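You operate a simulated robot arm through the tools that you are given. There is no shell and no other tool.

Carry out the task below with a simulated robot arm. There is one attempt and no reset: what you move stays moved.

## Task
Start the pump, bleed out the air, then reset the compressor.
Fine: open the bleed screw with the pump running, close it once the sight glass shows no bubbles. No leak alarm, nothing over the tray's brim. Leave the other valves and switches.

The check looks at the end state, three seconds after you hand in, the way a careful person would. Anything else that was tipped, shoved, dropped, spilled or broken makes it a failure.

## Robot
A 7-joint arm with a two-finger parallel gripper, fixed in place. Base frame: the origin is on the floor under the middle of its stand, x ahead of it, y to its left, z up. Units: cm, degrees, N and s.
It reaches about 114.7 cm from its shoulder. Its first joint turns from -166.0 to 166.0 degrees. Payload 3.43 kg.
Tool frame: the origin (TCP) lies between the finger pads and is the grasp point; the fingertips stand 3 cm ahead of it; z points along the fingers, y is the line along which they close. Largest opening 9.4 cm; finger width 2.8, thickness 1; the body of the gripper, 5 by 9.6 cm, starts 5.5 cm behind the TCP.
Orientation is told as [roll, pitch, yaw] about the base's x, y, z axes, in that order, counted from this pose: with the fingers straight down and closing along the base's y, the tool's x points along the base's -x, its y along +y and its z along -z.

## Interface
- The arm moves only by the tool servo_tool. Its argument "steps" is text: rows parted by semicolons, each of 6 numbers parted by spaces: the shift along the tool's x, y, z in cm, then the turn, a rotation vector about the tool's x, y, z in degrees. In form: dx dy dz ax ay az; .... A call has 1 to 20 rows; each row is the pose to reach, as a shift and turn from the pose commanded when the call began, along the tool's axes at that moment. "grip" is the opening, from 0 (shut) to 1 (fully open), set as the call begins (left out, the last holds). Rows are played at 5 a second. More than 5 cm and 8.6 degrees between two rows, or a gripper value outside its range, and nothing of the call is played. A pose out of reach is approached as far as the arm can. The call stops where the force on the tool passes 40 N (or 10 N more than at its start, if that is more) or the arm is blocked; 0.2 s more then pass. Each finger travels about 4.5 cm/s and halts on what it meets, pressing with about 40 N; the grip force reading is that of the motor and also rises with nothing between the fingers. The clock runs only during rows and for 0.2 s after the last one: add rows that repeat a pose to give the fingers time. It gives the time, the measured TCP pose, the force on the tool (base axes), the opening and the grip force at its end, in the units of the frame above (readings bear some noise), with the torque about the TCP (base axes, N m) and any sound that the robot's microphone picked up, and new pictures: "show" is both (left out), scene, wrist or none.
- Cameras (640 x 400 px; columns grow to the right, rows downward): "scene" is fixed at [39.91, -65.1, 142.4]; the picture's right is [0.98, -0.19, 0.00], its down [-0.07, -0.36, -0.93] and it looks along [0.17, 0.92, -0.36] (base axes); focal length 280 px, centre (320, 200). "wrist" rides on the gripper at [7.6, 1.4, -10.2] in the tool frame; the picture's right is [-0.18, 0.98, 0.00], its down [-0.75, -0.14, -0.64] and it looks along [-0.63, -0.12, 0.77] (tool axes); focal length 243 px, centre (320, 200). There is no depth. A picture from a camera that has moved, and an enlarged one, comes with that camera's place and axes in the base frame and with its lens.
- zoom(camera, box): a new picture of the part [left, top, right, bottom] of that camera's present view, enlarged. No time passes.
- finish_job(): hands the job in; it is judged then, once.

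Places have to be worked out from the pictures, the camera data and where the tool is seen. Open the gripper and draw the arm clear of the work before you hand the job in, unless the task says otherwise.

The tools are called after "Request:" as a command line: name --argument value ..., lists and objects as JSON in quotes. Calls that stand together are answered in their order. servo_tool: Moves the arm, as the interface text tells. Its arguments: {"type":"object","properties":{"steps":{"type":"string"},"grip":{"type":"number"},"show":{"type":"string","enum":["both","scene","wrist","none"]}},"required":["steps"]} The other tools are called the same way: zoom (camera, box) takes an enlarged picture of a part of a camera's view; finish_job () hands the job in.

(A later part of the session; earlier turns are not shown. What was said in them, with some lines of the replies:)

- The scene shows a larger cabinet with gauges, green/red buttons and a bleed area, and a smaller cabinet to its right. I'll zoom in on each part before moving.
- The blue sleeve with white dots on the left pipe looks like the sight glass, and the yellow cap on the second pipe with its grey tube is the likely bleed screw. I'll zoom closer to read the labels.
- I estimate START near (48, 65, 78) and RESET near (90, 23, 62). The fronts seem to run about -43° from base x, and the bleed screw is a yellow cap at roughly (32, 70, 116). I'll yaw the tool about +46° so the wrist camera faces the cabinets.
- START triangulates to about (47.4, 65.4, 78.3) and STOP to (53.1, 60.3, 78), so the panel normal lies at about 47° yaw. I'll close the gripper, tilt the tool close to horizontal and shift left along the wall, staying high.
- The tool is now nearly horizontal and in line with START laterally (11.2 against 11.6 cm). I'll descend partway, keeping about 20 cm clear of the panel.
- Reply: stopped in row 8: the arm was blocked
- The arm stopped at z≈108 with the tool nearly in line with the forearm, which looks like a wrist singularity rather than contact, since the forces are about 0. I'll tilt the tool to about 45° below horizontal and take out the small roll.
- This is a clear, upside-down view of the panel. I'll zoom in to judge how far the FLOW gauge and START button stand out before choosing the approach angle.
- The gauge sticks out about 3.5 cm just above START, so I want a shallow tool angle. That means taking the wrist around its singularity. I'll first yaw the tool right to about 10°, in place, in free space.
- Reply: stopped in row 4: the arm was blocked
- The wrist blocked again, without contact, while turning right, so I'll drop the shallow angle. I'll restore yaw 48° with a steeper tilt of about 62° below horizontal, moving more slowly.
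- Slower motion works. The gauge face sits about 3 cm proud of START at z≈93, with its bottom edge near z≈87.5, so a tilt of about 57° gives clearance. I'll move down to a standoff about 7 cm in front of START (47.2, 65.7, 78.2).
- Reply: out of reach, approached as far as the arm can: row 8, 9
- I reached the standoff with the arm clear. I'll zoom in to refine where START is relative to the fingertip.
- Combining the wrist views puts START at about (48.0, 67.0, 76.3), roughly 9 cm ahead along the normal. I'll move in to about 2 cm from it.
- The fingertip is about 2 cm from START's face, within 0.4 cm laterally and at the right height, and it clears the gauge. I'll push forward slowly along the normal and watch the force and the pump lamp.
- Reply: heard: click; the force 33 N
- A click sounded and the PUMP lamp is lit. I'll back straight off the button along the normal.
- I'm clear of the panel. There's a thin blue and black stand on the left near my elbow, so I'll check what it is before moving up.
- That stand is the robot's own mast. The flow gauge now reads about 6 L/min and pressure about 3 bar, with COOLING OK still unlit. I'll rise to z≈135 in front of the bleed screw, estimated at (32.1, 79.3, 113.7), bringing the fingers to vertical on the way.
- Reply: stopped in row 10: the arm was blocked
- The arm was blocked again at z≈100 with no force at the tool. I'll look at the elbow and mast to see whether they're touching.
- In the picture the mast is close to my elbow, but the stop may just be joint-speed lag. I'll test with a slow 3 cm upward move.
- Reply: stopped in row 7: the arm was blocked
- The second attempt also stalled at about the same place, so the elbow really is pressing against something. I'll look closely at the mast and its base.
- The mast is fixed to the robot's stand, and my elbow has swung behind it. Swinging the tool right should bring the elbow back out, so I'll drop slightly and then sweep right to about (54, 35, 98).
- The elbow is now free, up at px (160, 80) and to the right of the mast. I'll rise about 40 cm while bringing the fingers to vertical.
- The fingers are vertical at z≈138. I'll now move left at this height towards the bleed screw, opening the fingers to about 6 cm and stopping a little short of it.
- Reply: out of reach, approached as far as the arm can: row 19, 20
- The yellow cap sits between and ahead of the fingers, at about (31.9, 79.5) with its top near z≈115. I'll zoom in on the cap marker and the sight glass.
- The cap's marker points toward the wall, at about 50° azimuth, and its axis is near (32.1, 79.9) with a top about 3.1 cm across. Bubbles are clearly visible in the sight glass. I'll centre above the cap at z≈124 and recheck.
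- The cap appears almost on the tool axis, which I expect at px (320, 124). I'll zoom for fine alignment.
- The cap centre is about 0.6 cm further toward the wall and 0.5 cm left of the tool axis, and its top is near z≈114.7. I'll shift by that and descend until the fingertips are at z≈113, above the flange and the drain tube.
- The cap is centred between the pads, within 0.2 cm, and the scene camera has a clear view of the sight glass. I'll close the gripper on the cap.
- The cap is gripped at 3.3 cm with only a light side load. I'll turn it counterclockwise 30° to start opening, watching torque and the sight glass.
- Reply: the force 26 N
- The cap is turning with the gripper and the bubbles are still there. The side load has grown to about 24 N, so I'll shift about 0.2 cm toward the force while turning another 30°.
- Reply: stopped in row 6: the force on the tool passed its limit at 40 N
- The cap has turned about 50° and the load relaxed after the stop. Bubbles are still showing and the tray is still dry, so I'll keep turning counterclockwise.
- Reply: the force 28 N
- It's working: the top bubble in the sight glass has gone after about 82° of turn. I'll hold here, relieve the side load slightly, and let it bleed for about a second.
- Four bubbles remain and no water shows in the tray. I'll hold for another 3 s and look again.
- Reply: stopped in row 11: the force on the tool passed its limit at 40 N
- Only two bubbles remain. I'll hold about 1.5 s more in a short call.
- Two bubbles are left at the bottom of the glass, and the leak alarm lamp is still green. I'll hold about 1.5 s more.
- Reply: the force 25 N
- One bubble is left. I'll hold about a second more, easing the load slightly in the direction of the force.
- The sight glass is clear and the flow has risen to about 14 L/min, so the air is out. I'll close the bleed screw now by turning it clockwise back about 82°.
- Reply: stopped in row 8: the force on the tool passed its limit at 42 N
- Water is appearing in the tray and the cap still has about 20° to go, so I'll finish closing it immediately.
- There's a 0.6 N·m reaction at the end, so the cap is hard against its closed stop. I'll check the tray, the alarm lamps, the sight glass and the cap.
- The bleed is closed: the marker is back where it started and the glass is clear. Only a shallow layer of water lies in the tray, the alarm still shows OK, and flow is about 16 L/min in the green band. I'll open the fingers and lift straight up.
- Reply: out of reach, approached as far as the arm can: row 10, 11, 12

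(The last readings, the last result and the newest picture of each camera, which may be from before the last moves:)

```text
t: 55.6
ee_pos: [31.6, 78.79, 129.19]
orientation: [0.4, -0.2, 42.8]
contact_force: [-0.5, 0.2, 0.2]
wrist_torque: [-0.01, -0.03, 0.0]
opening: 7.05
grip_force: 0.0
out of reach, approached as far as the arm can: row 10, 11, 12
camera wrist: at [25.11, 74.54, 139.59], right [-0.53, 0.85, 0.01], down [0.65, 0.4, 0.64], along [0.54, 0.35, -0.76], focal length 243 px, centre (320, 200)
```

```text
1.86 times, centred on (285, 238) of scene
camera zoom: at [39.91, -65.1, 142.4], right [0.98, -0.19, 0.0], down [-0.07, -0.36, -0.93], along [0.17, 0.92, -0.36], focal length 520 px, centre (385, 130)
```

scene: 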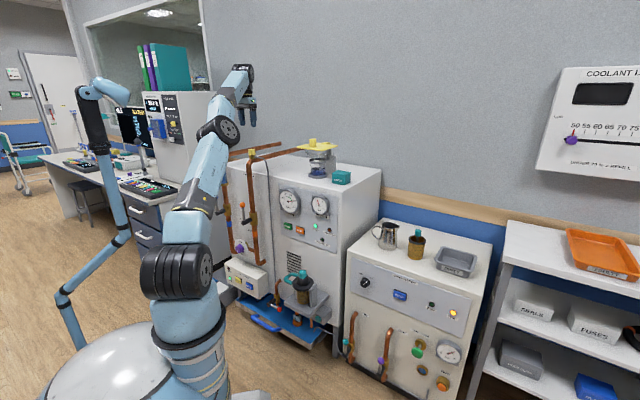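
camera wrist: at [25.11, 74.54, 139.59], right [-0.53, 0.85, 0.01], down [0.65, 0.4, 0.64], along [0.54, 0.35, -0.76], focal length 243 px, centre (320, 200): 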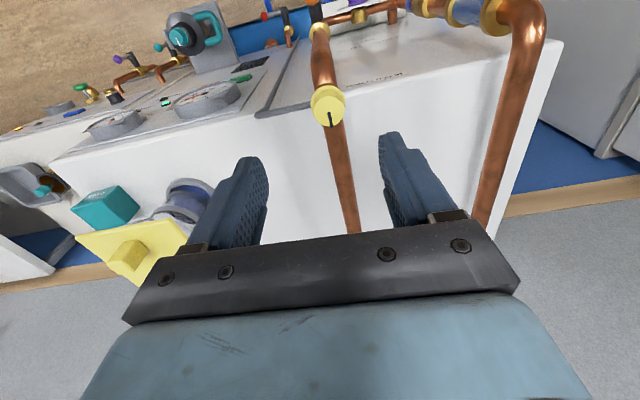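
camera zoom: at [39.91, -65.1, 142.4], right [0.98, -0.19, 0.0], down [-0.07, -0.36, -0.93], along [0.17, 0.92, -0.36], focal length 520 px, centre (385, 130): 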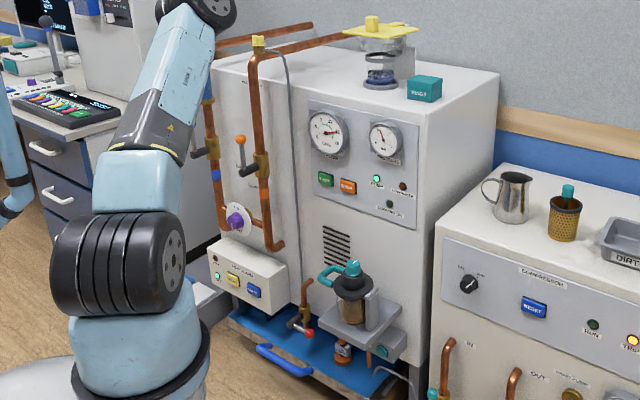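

All looks stable. Next is RESET on the compressor, which I triangulate to about (90, 23, 63). I'll go back along the same high path toward (53, 35, 138).

Request:
servo_tool --steps "1.5 -1 -0.3 0 0 0; 3 -3 -0.6 0 0 0; 4.5 -5.2 -0.9 0 0 0; 5.5 -7.6 -1.2 0 0 0; 6.3 -10 -1.5 0 0 0; 7 -12.5 -1.8 0 0 0; 7.6 -15 -2.1 0 0 0; 8.2 -17.5 -2.4 0 0 0; 8.8 -20 -2.7 0 0 0; 9.4 -22.6 -3 0 0 0; 10 -25.2 -3.3 0 0 0; 10.6 -27.8 -3.6 0 0 0; 11.2 -30.4 -4 0 0 0; 11.8 -33 -4.3 0 0 0; 12.4 -35.6 -4.6 0 0 0; 13 -38.2 -4.9 0 0 0; 13.6 -40.8 -5.2 0 0 0; 14.2 -43.4 -5.5 0 0 0; 14.9 -46 -5.8 0 0 0; 14.9 -47.6 -6 0 0 0" --grip 0

Request:
zoom --camera "scene" --box '[220, 150, 350, 345]'

```text
t: 59.8
ee_pos: [53.1, 33.77, 134.85]
orientation: [0.3, -0.2, 42.9]
contact_force: [-0.3, 0.8, 0.0]
wrist_torque: [-0.02, -0.03, -0.01]
opening: 0.0
grip_force: 32.8
camera wrist: at [46.61, 29.52, 145.18], right [-0.53, 0.84, 0.01], down [0.65, 0.41, 0.64], along [0.54, 0.35, -0.77], focal length 243 px, centre (320, 200)
```

scene: 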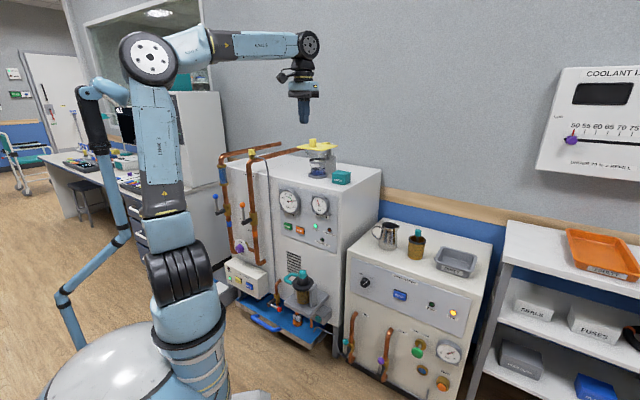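
wrist: 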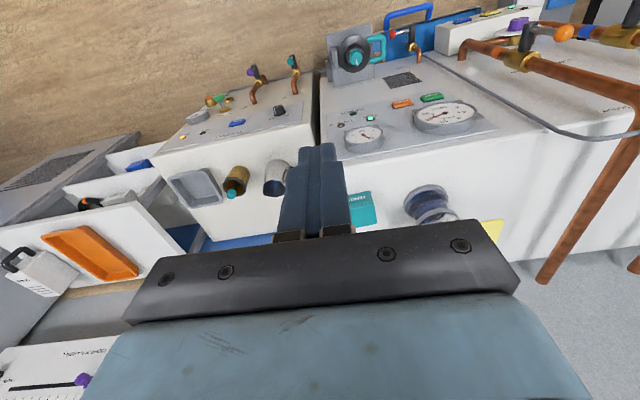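

```text
2.05 times, centred on (285, 248) of scene
camera zoom: at [39.91, -65.1, 142.4], right [0.98, -0.19, 0.0], down [-0.07, -0.36, -0.93], along [0.17, 0.92, -0.36], focal length 574 px, centre (392, 103)
```

zoom: 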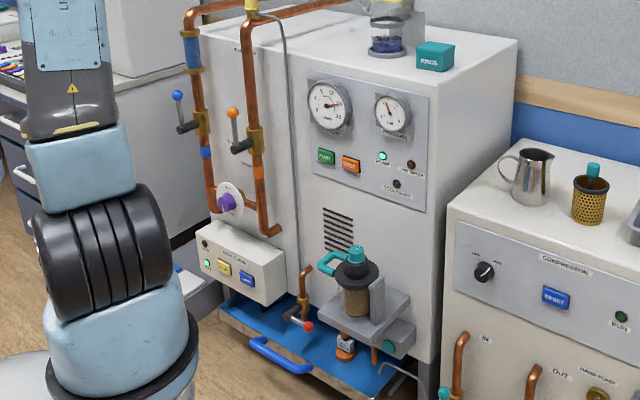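

I'll check the cooling lamp, alarm and sight glass in detail before heading to the compressor.

Request:
zoom --camera "scene" --box '[272, 180, 344, 255]'

Request:
zoom --camera "scene" --box '[220, 255, 345, 350]'

Request:
zoom --camera "scene" --box '[208, 140, 288, 190]'

Request:
zoom --camera "scene" --box '[285, 130, 365, 190]'

Request:
zoom --camera "wrist" --box '[150, 70, 330, 200]'

```text
5.33 times, centred on (308, 218) of scene
camera zoom: at [39.91, -65.1, 142.4], right [0.98, -0.19, 0.0], down [-0.07, -0.36, -0.93], along [0.17, 0.92, -0.36], focal length 1492 px, centre (384, 107)
```

zoom: 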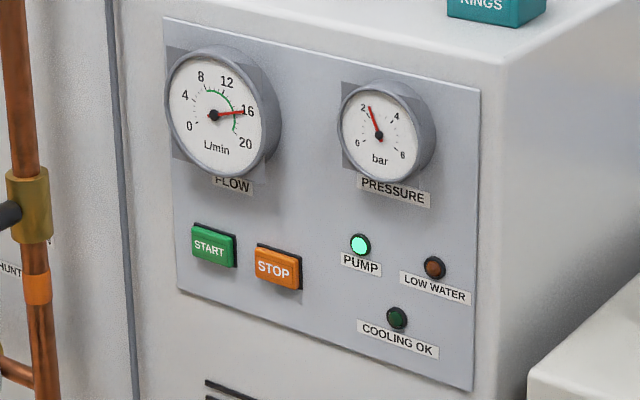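

```text
4.21 times, centred on (282, 302) of scene
camera zoom: at [39.91, -65.1, 142.4], right [0.98, -0.19, 0.0], down [-0.07, -0.36, -0.93], along [0.17, 0.92, -0.36], focal length 1178 px, centre (478, -232)
```

zoom: 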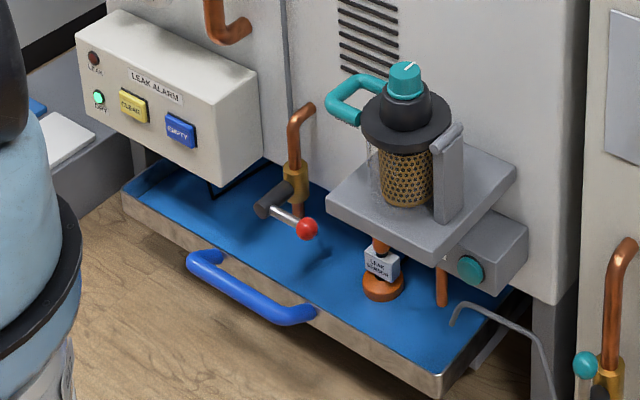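

```text
8.00 times, centred on (248, 165) of scene
camera zoom: at [39.91, -65.1, 142.4], right [0.98, -0.19, 0.0], down [-0.07, -0.36, -0.93], along [0.17, 0.92, -0.36], focal length 2237 px, centre (896, 480)
```

zoom: 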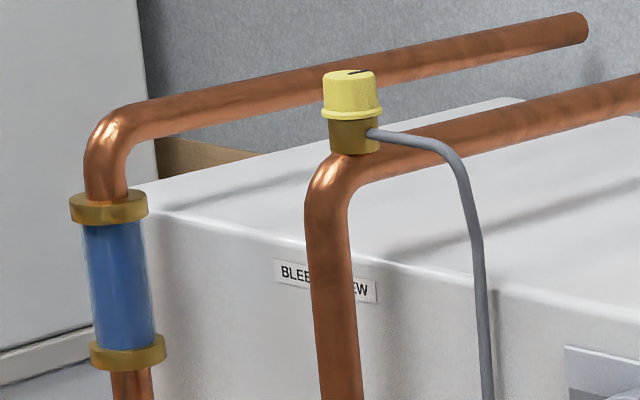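

```text
6.67 times, centred on (325, 160) of scene
camera zoom: at [39.91, -65.1, 142.4], right [0.98, -0.19, 0.0], down [-0.07, -0.36, -0.93], along [0.17, 0.92, -0.36], focal length 1864 px, centre (287, 467)
```

zoom: 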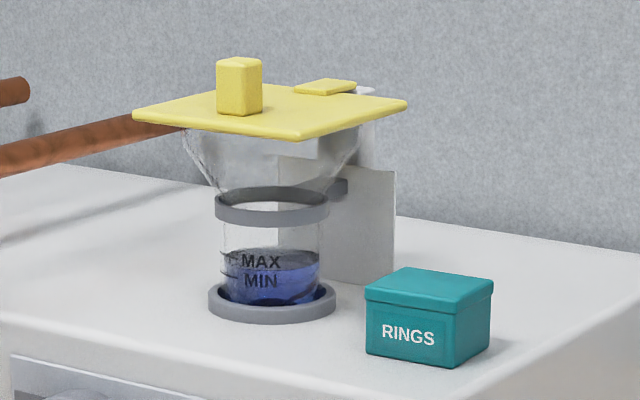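

```text
3.08 times, centred on (240, 135) of wrist
camera zoom: at [46.61, 29.52, 145.18], right [-0.53, 0.84, 0.01], down [0.65, 0.41, 0.64], along [0.54, 0.35, -0.77], focal length 746 px, centre (566, 400)
```

zoom: 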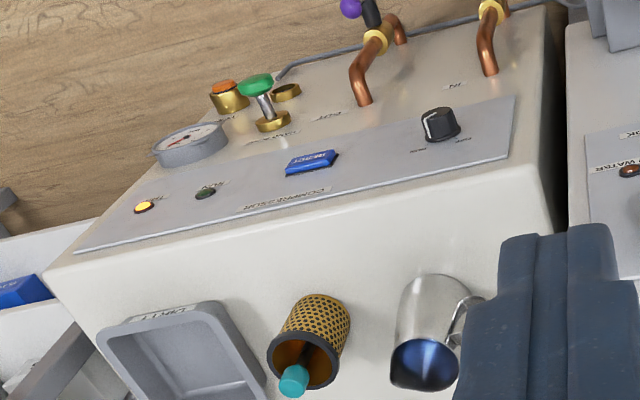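

RESET refines to about (90.5, 23.2, 62.5). COOLING OK is still dark although flow is in the green band, so it may follow once the compressor runs. I'll move right and down to a point high in front of RESET, tilting the tool to about 60° down.

Request:
servo_tool --steps "0.04 -1.8 1.57 -0.06 -1.6 -0.24; 0.08 -3.6 3.14 -0.13 -3.2 -0.47; 0.12 -5.4 4.7 -0.19 -4.7 -0.71; 0.17 -7.3 6.3 -0.25 -6.3 -0.95; 0.2 -9.1 7.9 -0.32 -7.9 -1.2; 0.25 -10.9 9.4 -0.38 -9.5 -1.4; 0.3 -12.7 11 -0.44 -11 -1.65; 0.33 -14.5 12.6 -0.5 -12.6 -1.9; 0.37 -16.3 14.1 -0.57 -14.2 -2.1; 0.4 -18.2 15.7 -0.63 -15.8 -2.4; 0.46 -20 17.3 -0.7 -17.4 -2.6; 0.5 -21.8 18.9 -0.76 -18.9 -2.8; 0.54 -23.6 20.4 -0.82 -20.5 -3.1; 0.58 -25.4 22 -0.88 -22.1 -3.3; 0.62 -27.2 23.6 -0.95 -23.7 -3.5; 0.67 -29 25.1 -1 -25.3 -3.8; 0.7 -30.9 26.7 -1.07 -26.8 -4; 0.75 -32.7 28.3 -1.14 -28.4 -4.25; 0.79 -34.5 29.85 -1.2 -30 -4.49; 0.79 -34.5 29.85 -1.2 -30 -4.49" --grip 0

```text
t: 64.0
ee_pos: [75.93, 8.12, 104.75]
orientation: [0.3, -30.3, 47.3]
contact_force: [0.0, 0.2, 0.2]
wrist_torque: [0.01, 0.0, 0.01]
opening: 0.0
grip_force: 33.2
camera wrist: at [67.05, 0.39, 109.91], right [-0.62, 0.78, 0.1], down [0.33, 0.14, 0.93], along [0.71, 0.61, -0.34], focal length 243 px, centre (320, 200)
```

scene: 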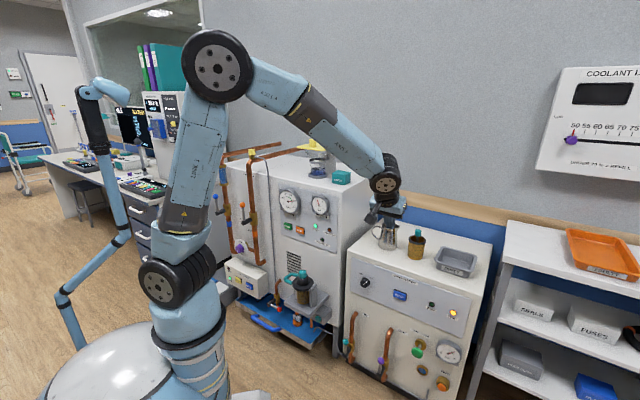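
wrist: 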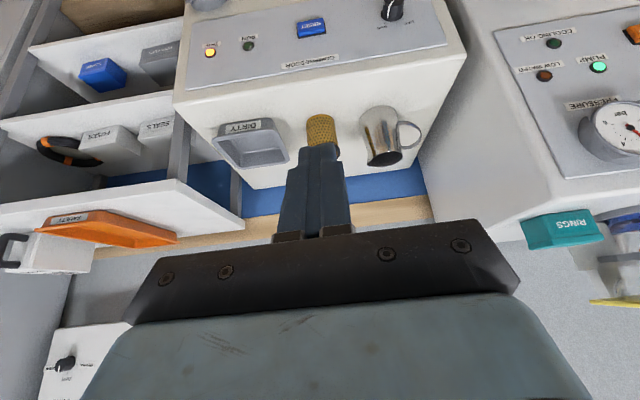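

Good clear view of the compressor panel. RESET refines to about (91.5, 22.9, 61.3). I'll descend to a standoff about 12 cm in front of it.

Request:
servo_tool --steps "0.76 -0.1 2.2 0 0 0; 1.5 -0.2 4.4 0 0 0; 2.3 -0.3 6.7 0 0 0; 3 -0.4 8.9 0 0 0; 3.8 -0.5 11.1 0 0 0; 4.5 -0.6 13.3 0 0 0; 5.3 -0.7 15.5 0 0 0; 6.05 -0.8 17.75 0 0 0; 6.8 -0.9 20 0 0 0; 7.6 -1 22.2 0 0 0; 8.3 -1.1 24.4 0 0 0; 9.1 -1.2 26.6 0 0 0; 9.8 -1.3 28.8 0 0 0; 10.6 -1.4 31 0 0 0; 11.3 -1.5 33.3 0 0 0; 12.1 -1.57 35.5 0 0 0; 12.1 -1.57 35.5 0 0 0" --grip 0

```text
t: 67.6
ee_pos: [82.07, 12.61, 67.99]
orientation: [0.4, -30.2, 47.3]
contact_force: [0.1, -0.3, -0.9]
wrist_torque: [0.0, -0.02, -0.02]
opening: 0.0
grip_force: 33.1
camera wrist: at [73.17, 4.94, 73.13], right [-0.62, 0.78, 0.1], down [0.33, 0.14, 0.93], along [0.71, 0.61, -0.34], focal length 243 px, centre (320, 200)
```

scene: 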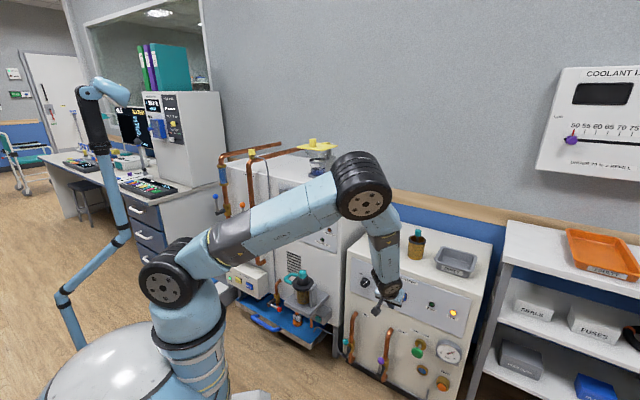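
wrist: 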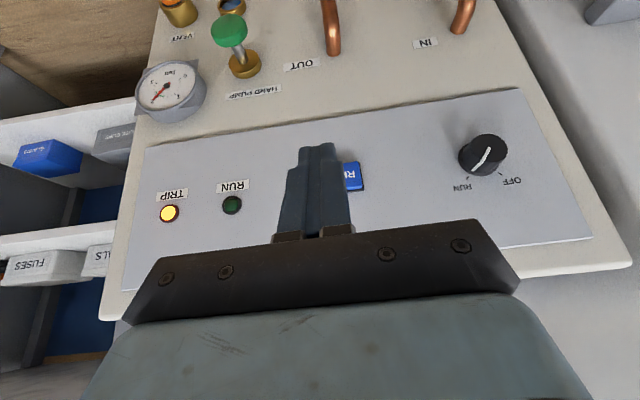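

At standoff, with the arm well in front of the cabinets. I'll zoom in to align the fingertip with RESET.

Request:
zoom --camera "wrist" --box '[220, 120, 420, 245]'

Request:
zoom --camera "scene" --box '[340, 240, 480, 340]'

```text
3.20 times, centred on (320, 182) of wrist
camera zoom: at [73.17, 4.94, 73.13], right [-0.62, 0.78, 0.1], down [0.33, 0.14, 0.93], along [0.71, 0.61, -0.34], focal length 776 px, centre (320, 256)
```

zoom: 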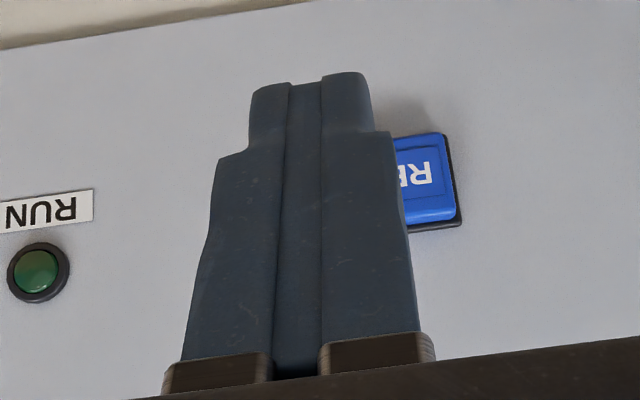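

```text
4.00 times, centred on (410, 290) of scene
camera zoom: at [39.91, -65.1, 142.4], right [0.98, -0.19, 0.0], down [-0.07, -0.36, -0.93], along [0.17, 0.92, -0.36], focal length 1119 px, centre (-40, -160)
```

zoom: 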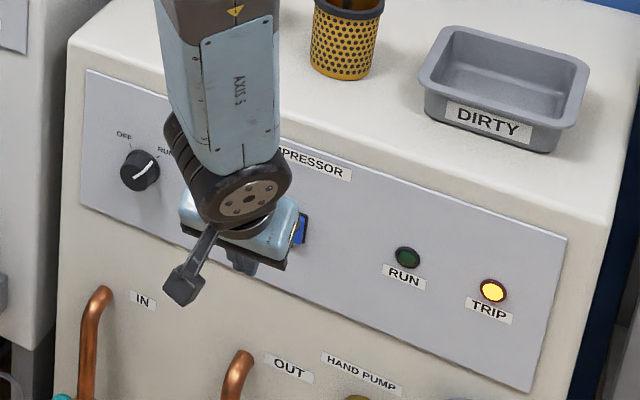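

RESET is about 11.7 cm ahead and 5 cm lower than the present contact point, and laterally aligned. I'll move to about 2 cm from its face.

Request:
servo_tool --steps "-0.7 0.02 1.15 0 0 0; -1.4 0.05 2.3 0 0 0; -2.1 0.08 3.45 0 0 0; -2.8 0.1 4.6 0 0 0; -3.5 0.12 5.75 0 0 0; -4.2 0.15 6.9 0 0 0; -4.95 0.18 8.05 0 0 0; -5.65 0.2 9.19 0 0 0; -5.65 0.2 9.19 0 0 0" --grip 0

Request:
zoom --camera "wrist" --box '[220, 120, 420, 245]'

Request:
zoom --camera "scene" --box '[340, 240, 480, 340]'

```text
t: 69.6
ee_pos: [88.38, 19.74, 62.88]
orientation: [0.4, -30.4, 47.3]
contact_force: [0.7, 0.6, 0.0]
wrist_torque: [-0.01, -0.02, 0.02]
opening: 0.0
grip_force: 33.0
camera wrist: at [79.39, 12.05, 68.06], right [-0.62, 0.78, 0.1], down [0.33, 0.14, 0.93], along [0.72, 0.61, -0.35], focal length 243 px, centre (320, 200)
```

scene: 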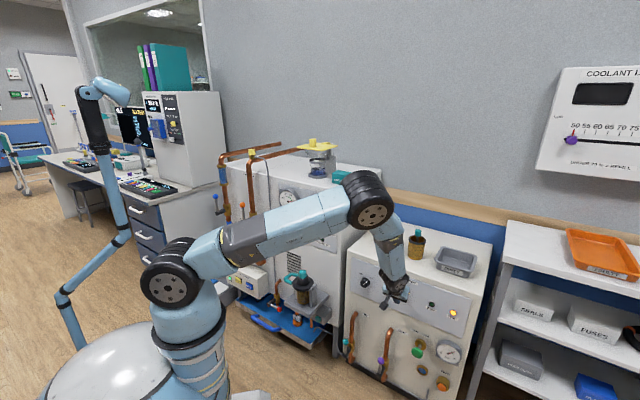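
wrist: 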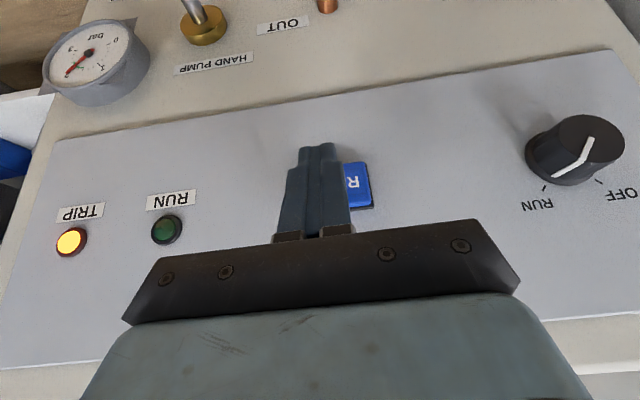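

```text
3.20 times, centred on (320, 182) of wrist
camera zoom: at [79.39, 12.05, 68.06], right [-0.62, 0.78, 0.1], down [0.33, 0.14, 0.93], along [0.72, 0.61, -0.35], focal length 776 px, centre (320, 256)
```

zoom: 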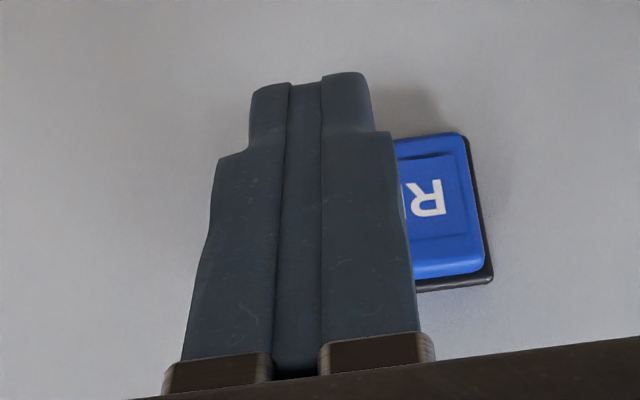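

```text
4.00 times, centred on (410, 290) of scene
camera zoom: at [39.91, -65.1, 142.4], right [0.98, -0.19, 0.0], down [-0.07, -0.36, -0.93], along [0.17, 0.92, -0.36], focal length 1119 px, centre (-40, -160)
```

zoom: 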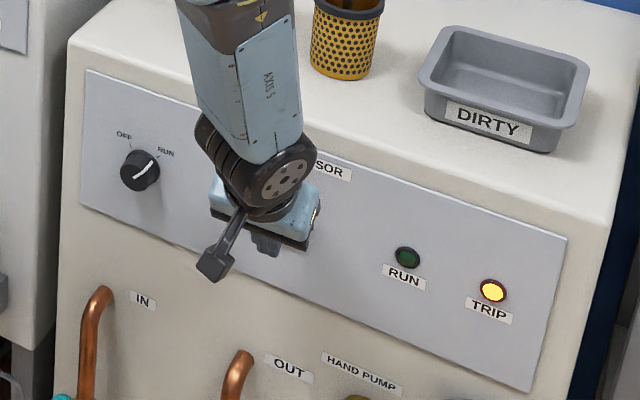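

The tip is about 2 cm from RESET, slightly right of the button's centre. I'll shift 0.6 cm left and press slowly along the normal.

Request:
servo_tool --steps "-0.35 0.2 0.2 0 0 0; -0.69 0.4 0.4 0 0 0; -1.04 0.6 0.61 0 0 0; -1.38 0.62 0.81 0 0 0; -1.73 0.63 1.01 0 0 0; -1.98 0.64 1.16 0 0 0; -2.24 0.65 1.32 0 0 0; -2.24 0.65 1.32 0 0 0" --grip 0

Request:
zoom --camera "scene" --box '[340, 240, 480, 340]'

```text
t: 71.4
ee_pos: [89.62, 22.09, 62.99]
orientation: [0.3, -30.2, 47.1]
contact_force: [-11.4, -16.6, 4.2]
wrist_torque: [-0.28, 0.1, -0.04]
opening: 0.01
grip_force: 32.5
heard: click
camera wrist: at [80.59, 14.33, 68.04], right [-0.62, 0.78, 0.1], down [0.33, 0.14, 0.93], along [0.72, 0.61, -0.35], focal length 243 px, centre (320, 200)
```

scene: 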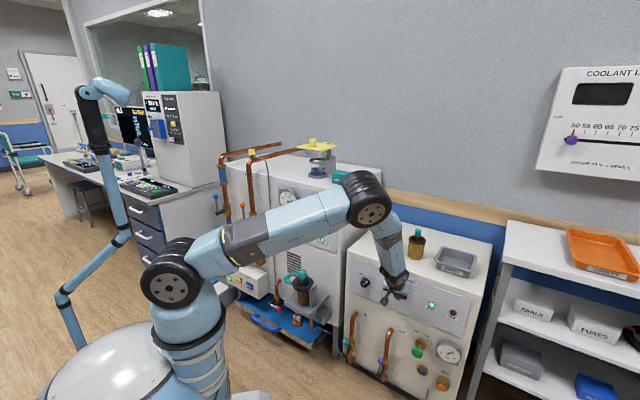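
wrist: 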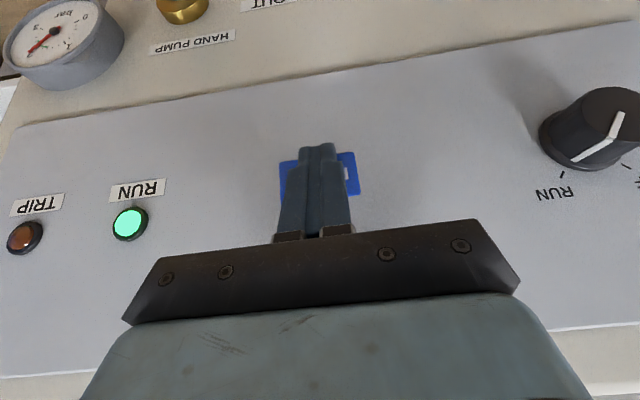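

```text
4.00 times, centred on (410, 290) of scene
camera zoom: at [39.91, -65.1, 142.4], right [0.98, -0.19, 0.0], down [-0.07, -0.36, -0.93], along [0.17, 0.92, -0.36], focal length 1119 px, centre (-40, -160)
```

zoom: 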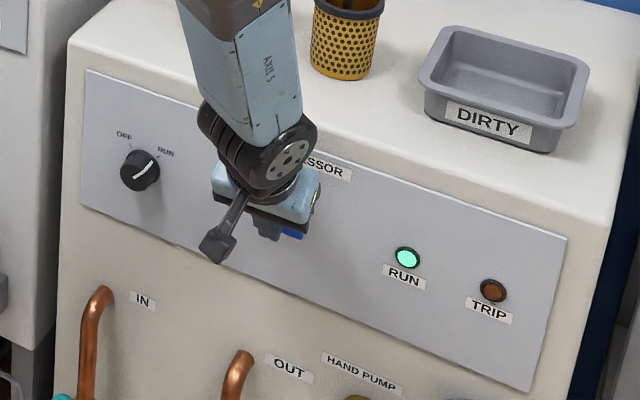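

A click sounded, RUN is lit green and TRIP is off. I'll back straight off the button.

Request:
servo_tool --steps "0.86 0 -0.5 0 0 0; 2.2 0 -1.26 0 0 0; 3.9 0 -2.3 0 0 0; 5.6 0 -3.3 0 0 0; 7.3 0 -4.3 0 0 0; 9.0 0 -5.3 0 0 0; 10.4 0 -6.1 0 0 0; 10.4 0 -6.1 0 0 0" --grip 0

Request:
zoom --camera "scene" --box '[220, 170, 350, 345]'

Request:
zoom --camera "wrist" --box '[0, 0, 640, 400]'

```text
t: 73.2
ee_pos: [81.42, 13.42, 62.92]
orientation: [0.5, -30.3, 47.3]
contact_force: [-0.9, -0.1, 0.1]
wrist_torque: [-0.03, 0.01, 0.0]
opening: 0.0
grip_force: 33.1
camera wrist: at [72.47, 5.59, 68.11], right [-0.62, 0.78, 0.1], down [0.33, 0.14, 0.93], along [0.71, 0.61, -0.34], focal length 243 px, centre (320, 200)
```

scene: 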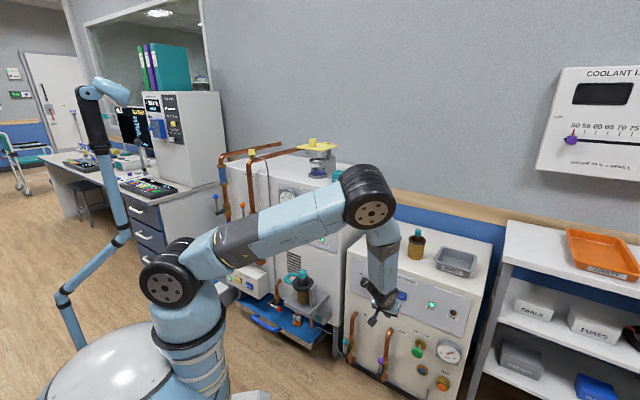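
wrist: 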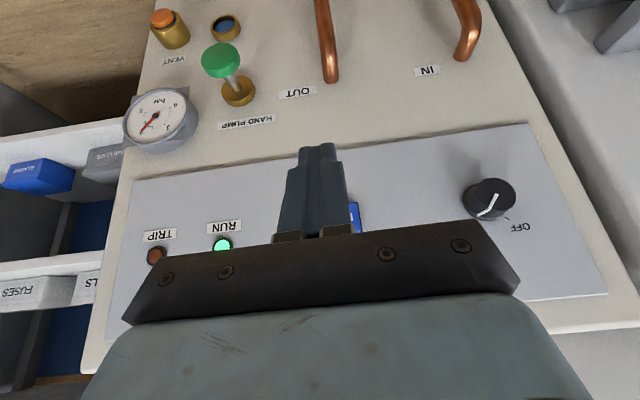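

```text
2.29 times, centred on (285, 258) of scene
camera zoom: at [39.91, -65.1, 142.4], right [0.98, -0.19, 0.0], down [-0.07, -0.36, -0.93], along [0.17, 0.92, -0.36], focal length 639 px, centre (400, 69)
```

zoom: 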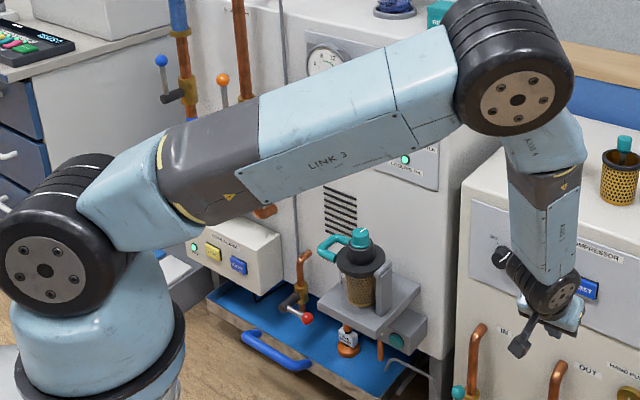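

```text
1.00 times, centred on (320, 200) of wrist (not enlarged: the box is as wide or as high as the picture)
camera zoom: at [72.47, 5.59, 68.11], right [-0.62, 0.78, 0.1], down [0.33, 0.14, 0.93], along [0.71, 0.61, -0.34], focal length 243 px, centre (320, 200)
```

zoom: 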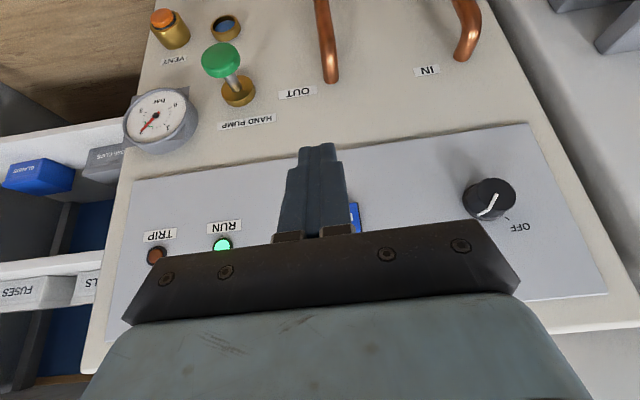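

COOLING OK is now lit and RUN stays on. I'll raise the arm back along the same path, opening the gripper.

Request:
servo_tool --steps "-0.4 0 -2.2 0 0 0; -1.1 0 -4.4 0 0 0; -1.9 0.1 -6.6 0 0 0; -2.7 0.1 -8.8 0 0 0; -3.5 0.1 -11 0 0 0; -4.3 0.1 -13.2 0 0 0; -5.2 0.2 -15.4 0 0 0; -6 0.2 -17.6 0 0 0; -6.9 0.2 -19.8 0 0 0; -7.7 0.2 -22 0 0 0; -8.5 0.3 -24.2 0 0 0; -9.3 0.3 -26.4 0 0 0; -10.1 0.3 -28.6 0 0 0; -11 0.3 -30.8 0 0 0; -11.8 0.4 -33 0 0 0; -12.6 0.4 -35.2 0 0 0; -13.5 0.4 -37.5 0 0 0; -14.5 0.45 -39.9 0 0 0; -14.5 0.45 -39.9 0 0 0" --grip 0.8

Request:
zoom --camera "scene" --box '[220, 170, 350, 345]'

```text
t: 77.2
ee_pos: [76.18, 7.63, 104.75]
orientation: [0.3, -30.3, 47.3]
contact_force: [0.5, 0.1, 0.6]
wrist_torque: [0.0, -0.03, 0.0]
opening: 7.55
grip_force: 0.0
camera wrist: at [67.21, 0.07, 109.95], right [-0.62, 0.78, 0.1], down [0.33, 0.14, 0.93], along [0.71, 0.61, -0.34], focal length 243 px, centre (320, 200)
```

scene: 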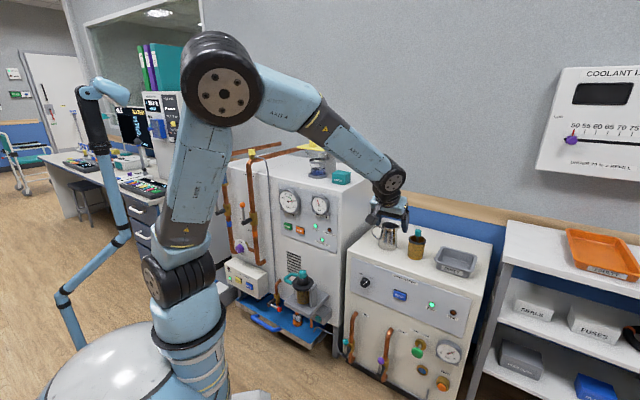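
wrist: 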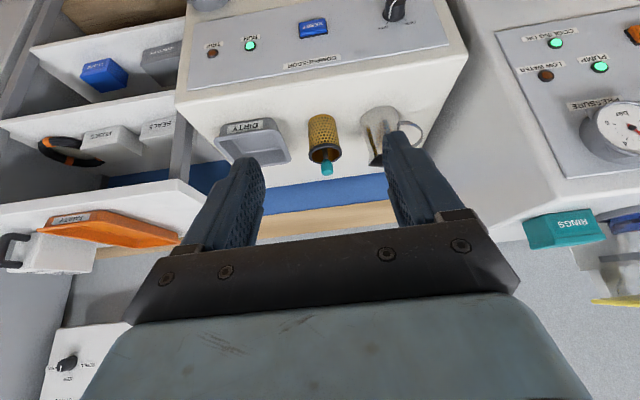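

```text
2.29 times, centred on (285, 258) of scene
camera zoom: at [39.91, -65.1, 142.4], right [0.98, -0.19, 0.0], down [-0.07, -0.36, -0.93], along [0.17, 0.92, -0.36], focal length 639 px, centre (400, 69)
```

zoom: 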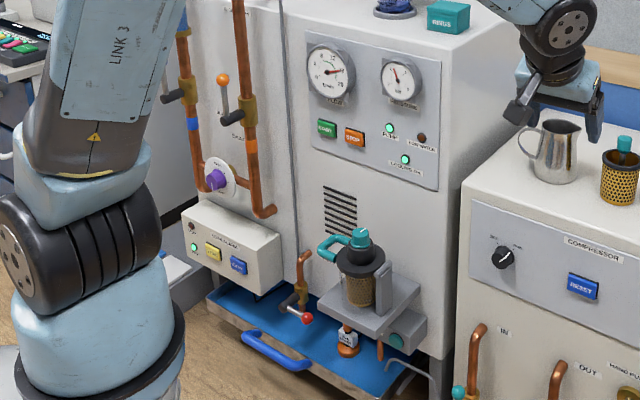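

PUMP, COOLING OK and RUN are all lit, and the leak alarm shows OK. I'll return the arm high toward its starting position, clear of the work.

Request:
servo_tool --steps "-0.96 1.8 -1.27 0 1.6 0; -1.9 3.6 -2.5 0 3.2 0; -2.9 5.4 -3.8 0 4.7 0; -3.8 7.3 -5.1 0 6.3 0; -4.8 9.1 -6.3 0 7.9 0; -5.7 10.9 -7.6 0 9.5 0; -6.7 12.7 -8.9 0 11 0; -7.7 14.5 -10.1 0 12.6 0; -8.6 16.3 -11.4 0 14.2 0; -9.6 18.2 -12.7 0 15.8 0; -10.5 20 -14 0 17.4 0; -11.5 21.8 -15.2 0 18.9 0; -12.5 23.6 -16.5 0 20.5 0; -13.4 25.4 -17.8 0 22.1 0; -14.4 27.2 -19 0 23.7 0; -15.3 29 -20.3 0 25.3 0; -16.3 30.9 -21.6 0 26.8 0; -17.2 32.7 -22.8 0 28.4 0; -18.2 34.5 -24.1 0 30 0; -18.2 34.5 -24.1 0 30 0" --grip 1

Request:
zoom --camera "scene" --box '[208, 140, 288, 190]'

Request:
zoom --camera "scene" --box '[220, 255, 345, 350]'

Request:
zoom --camera "scene" --box '[272, 180, 344, 255]'

Request:
zoom --camera "scene" --box '[340, 210, 500, 400]'

```text
t: 81.4
ee_pos: [53.24, 33.54, 134.95]
orientation: [0.3, -0.2, 47.4]
contact_force: [-0.6, 0.1, -0.2]
wrist_torque: [0.0, -0.03, -0.01]
opening: 9.4
grip_force: 0.0
camera wrist: at [47.08, 28.89, 145.3], right [-0.6, 0.8, 0.01], down [0.61, 0.46, 0.64], along [0.51, 0.39, -0.76], focal length 243 px, centre (320, 200)
```

scene: 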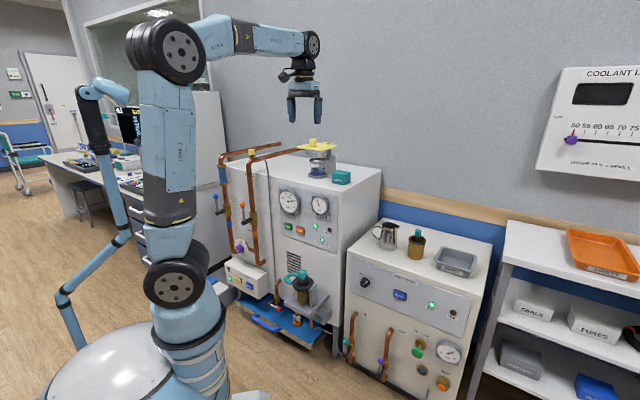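
wrist: 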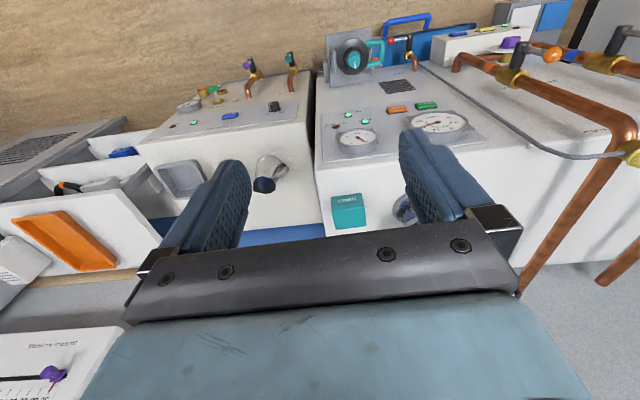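

```text
8.00 times, centred on (248, 165) of scene
camera zoom: at [39.91, -65.1, 142.4], right [0.98, -0.19, 0.0], down [-0.07, -0.36, -0.93], along [0.17, 0.92, -0.36], focal length 2237 px, centre (896, 480)
```

zoom: 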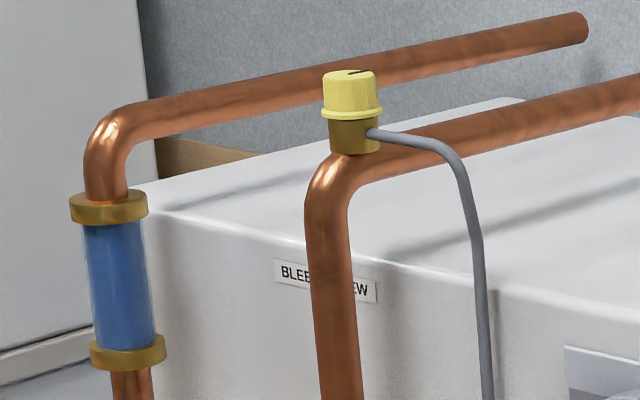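

```text
4.21 times, centred on (282, 302) of scene
camera zoom: at [39.91, -65.1, 142.4], right [0.98, -0.19, 0.0], down [-0.07, -0.36, -0.93], along [0.17, 0.92, -0.36], focal length 1178 px, centre (478, -232)
```

zoom: 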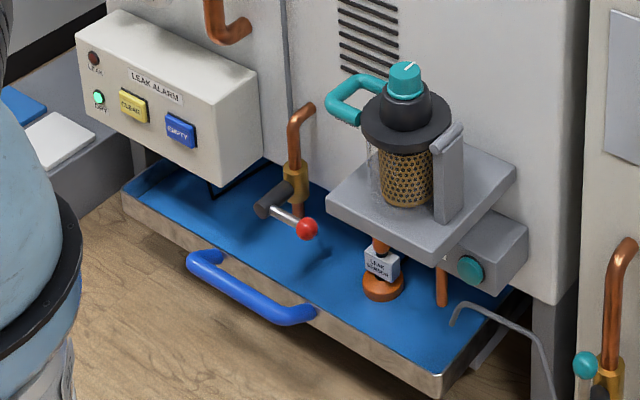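

```text
5.33 times, centred on (308, 218) of scene
camera zoom: at [39.91, -65.1, 142.4], right [0.98, -0.19, 0.0], down [-0.07, -0.36, -0.93], along [0.17, 0.92, -0.36], focal length 1492 px, centre (384, 107)
```

zoom: 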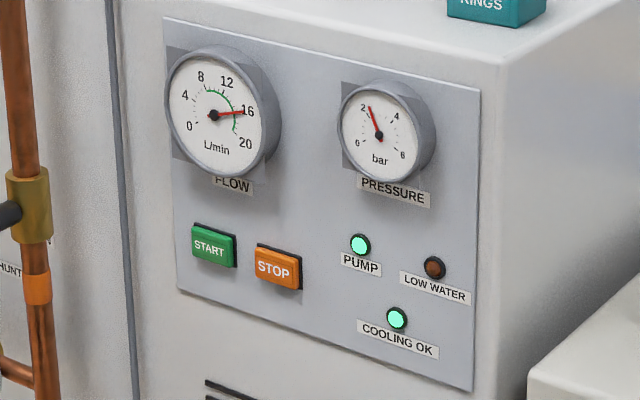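

```text
2.11 times, centred on (420, 305) of scene
camera zoom: at [39.91, -65.1, 142.4], right [0.98, -0.19, 0.0], down [-0.07, -0.36, -0.93], along [0.17, 0.92, -0.36], focal length 589 px, centre (110, -21)
```

zoom: 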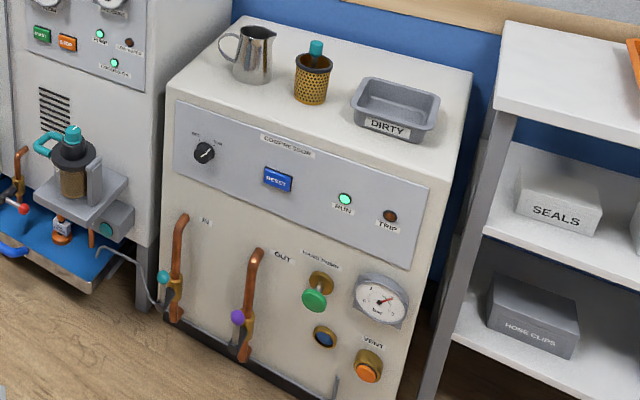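

The arm is clear with the gripper open. Pump, COOLING OK and compressor RUN are lit, and TRIP is off. The sight glass has no bubbles and the bleed screw is closed. The tray level is steady below the brim, the leak alarm shows OK, and nothing else has moved, so I'll hand in.

Request:
finish_job

```text
The job is handed in.
```

The pump is running, the air is bled out, and the compressor is reset. I have handed the job in.

- **Pump:** I pressed START and the PUMP lamp came on. Flow is now about 16 L/min, in the green band, and COOLING OK is lit.
- **Bleed:** I opened the bleed screw about 80° with the pump running. Once the sight glass showed no bubbles, I closed it back to its stop.
- **Tray:** Closing took about 3 seconds, partly because the turn stopped once on a force limit. Some water ran into the tray during that time. The level stayed below the brim and did not rise afterwards, and the leak alarm still shows OK.
- **Compressor:** I pressed RESET. RUN is lit and TRIP is off.

No other valves or switches were touched, and nothing on the benches moved. While I was raising the arm after pressing START, its elbow pressed against what looks like the robot's own mast and stalled. I backed it out, and the mast looks the same as before.

The arm is clear of the work with the gripper open.
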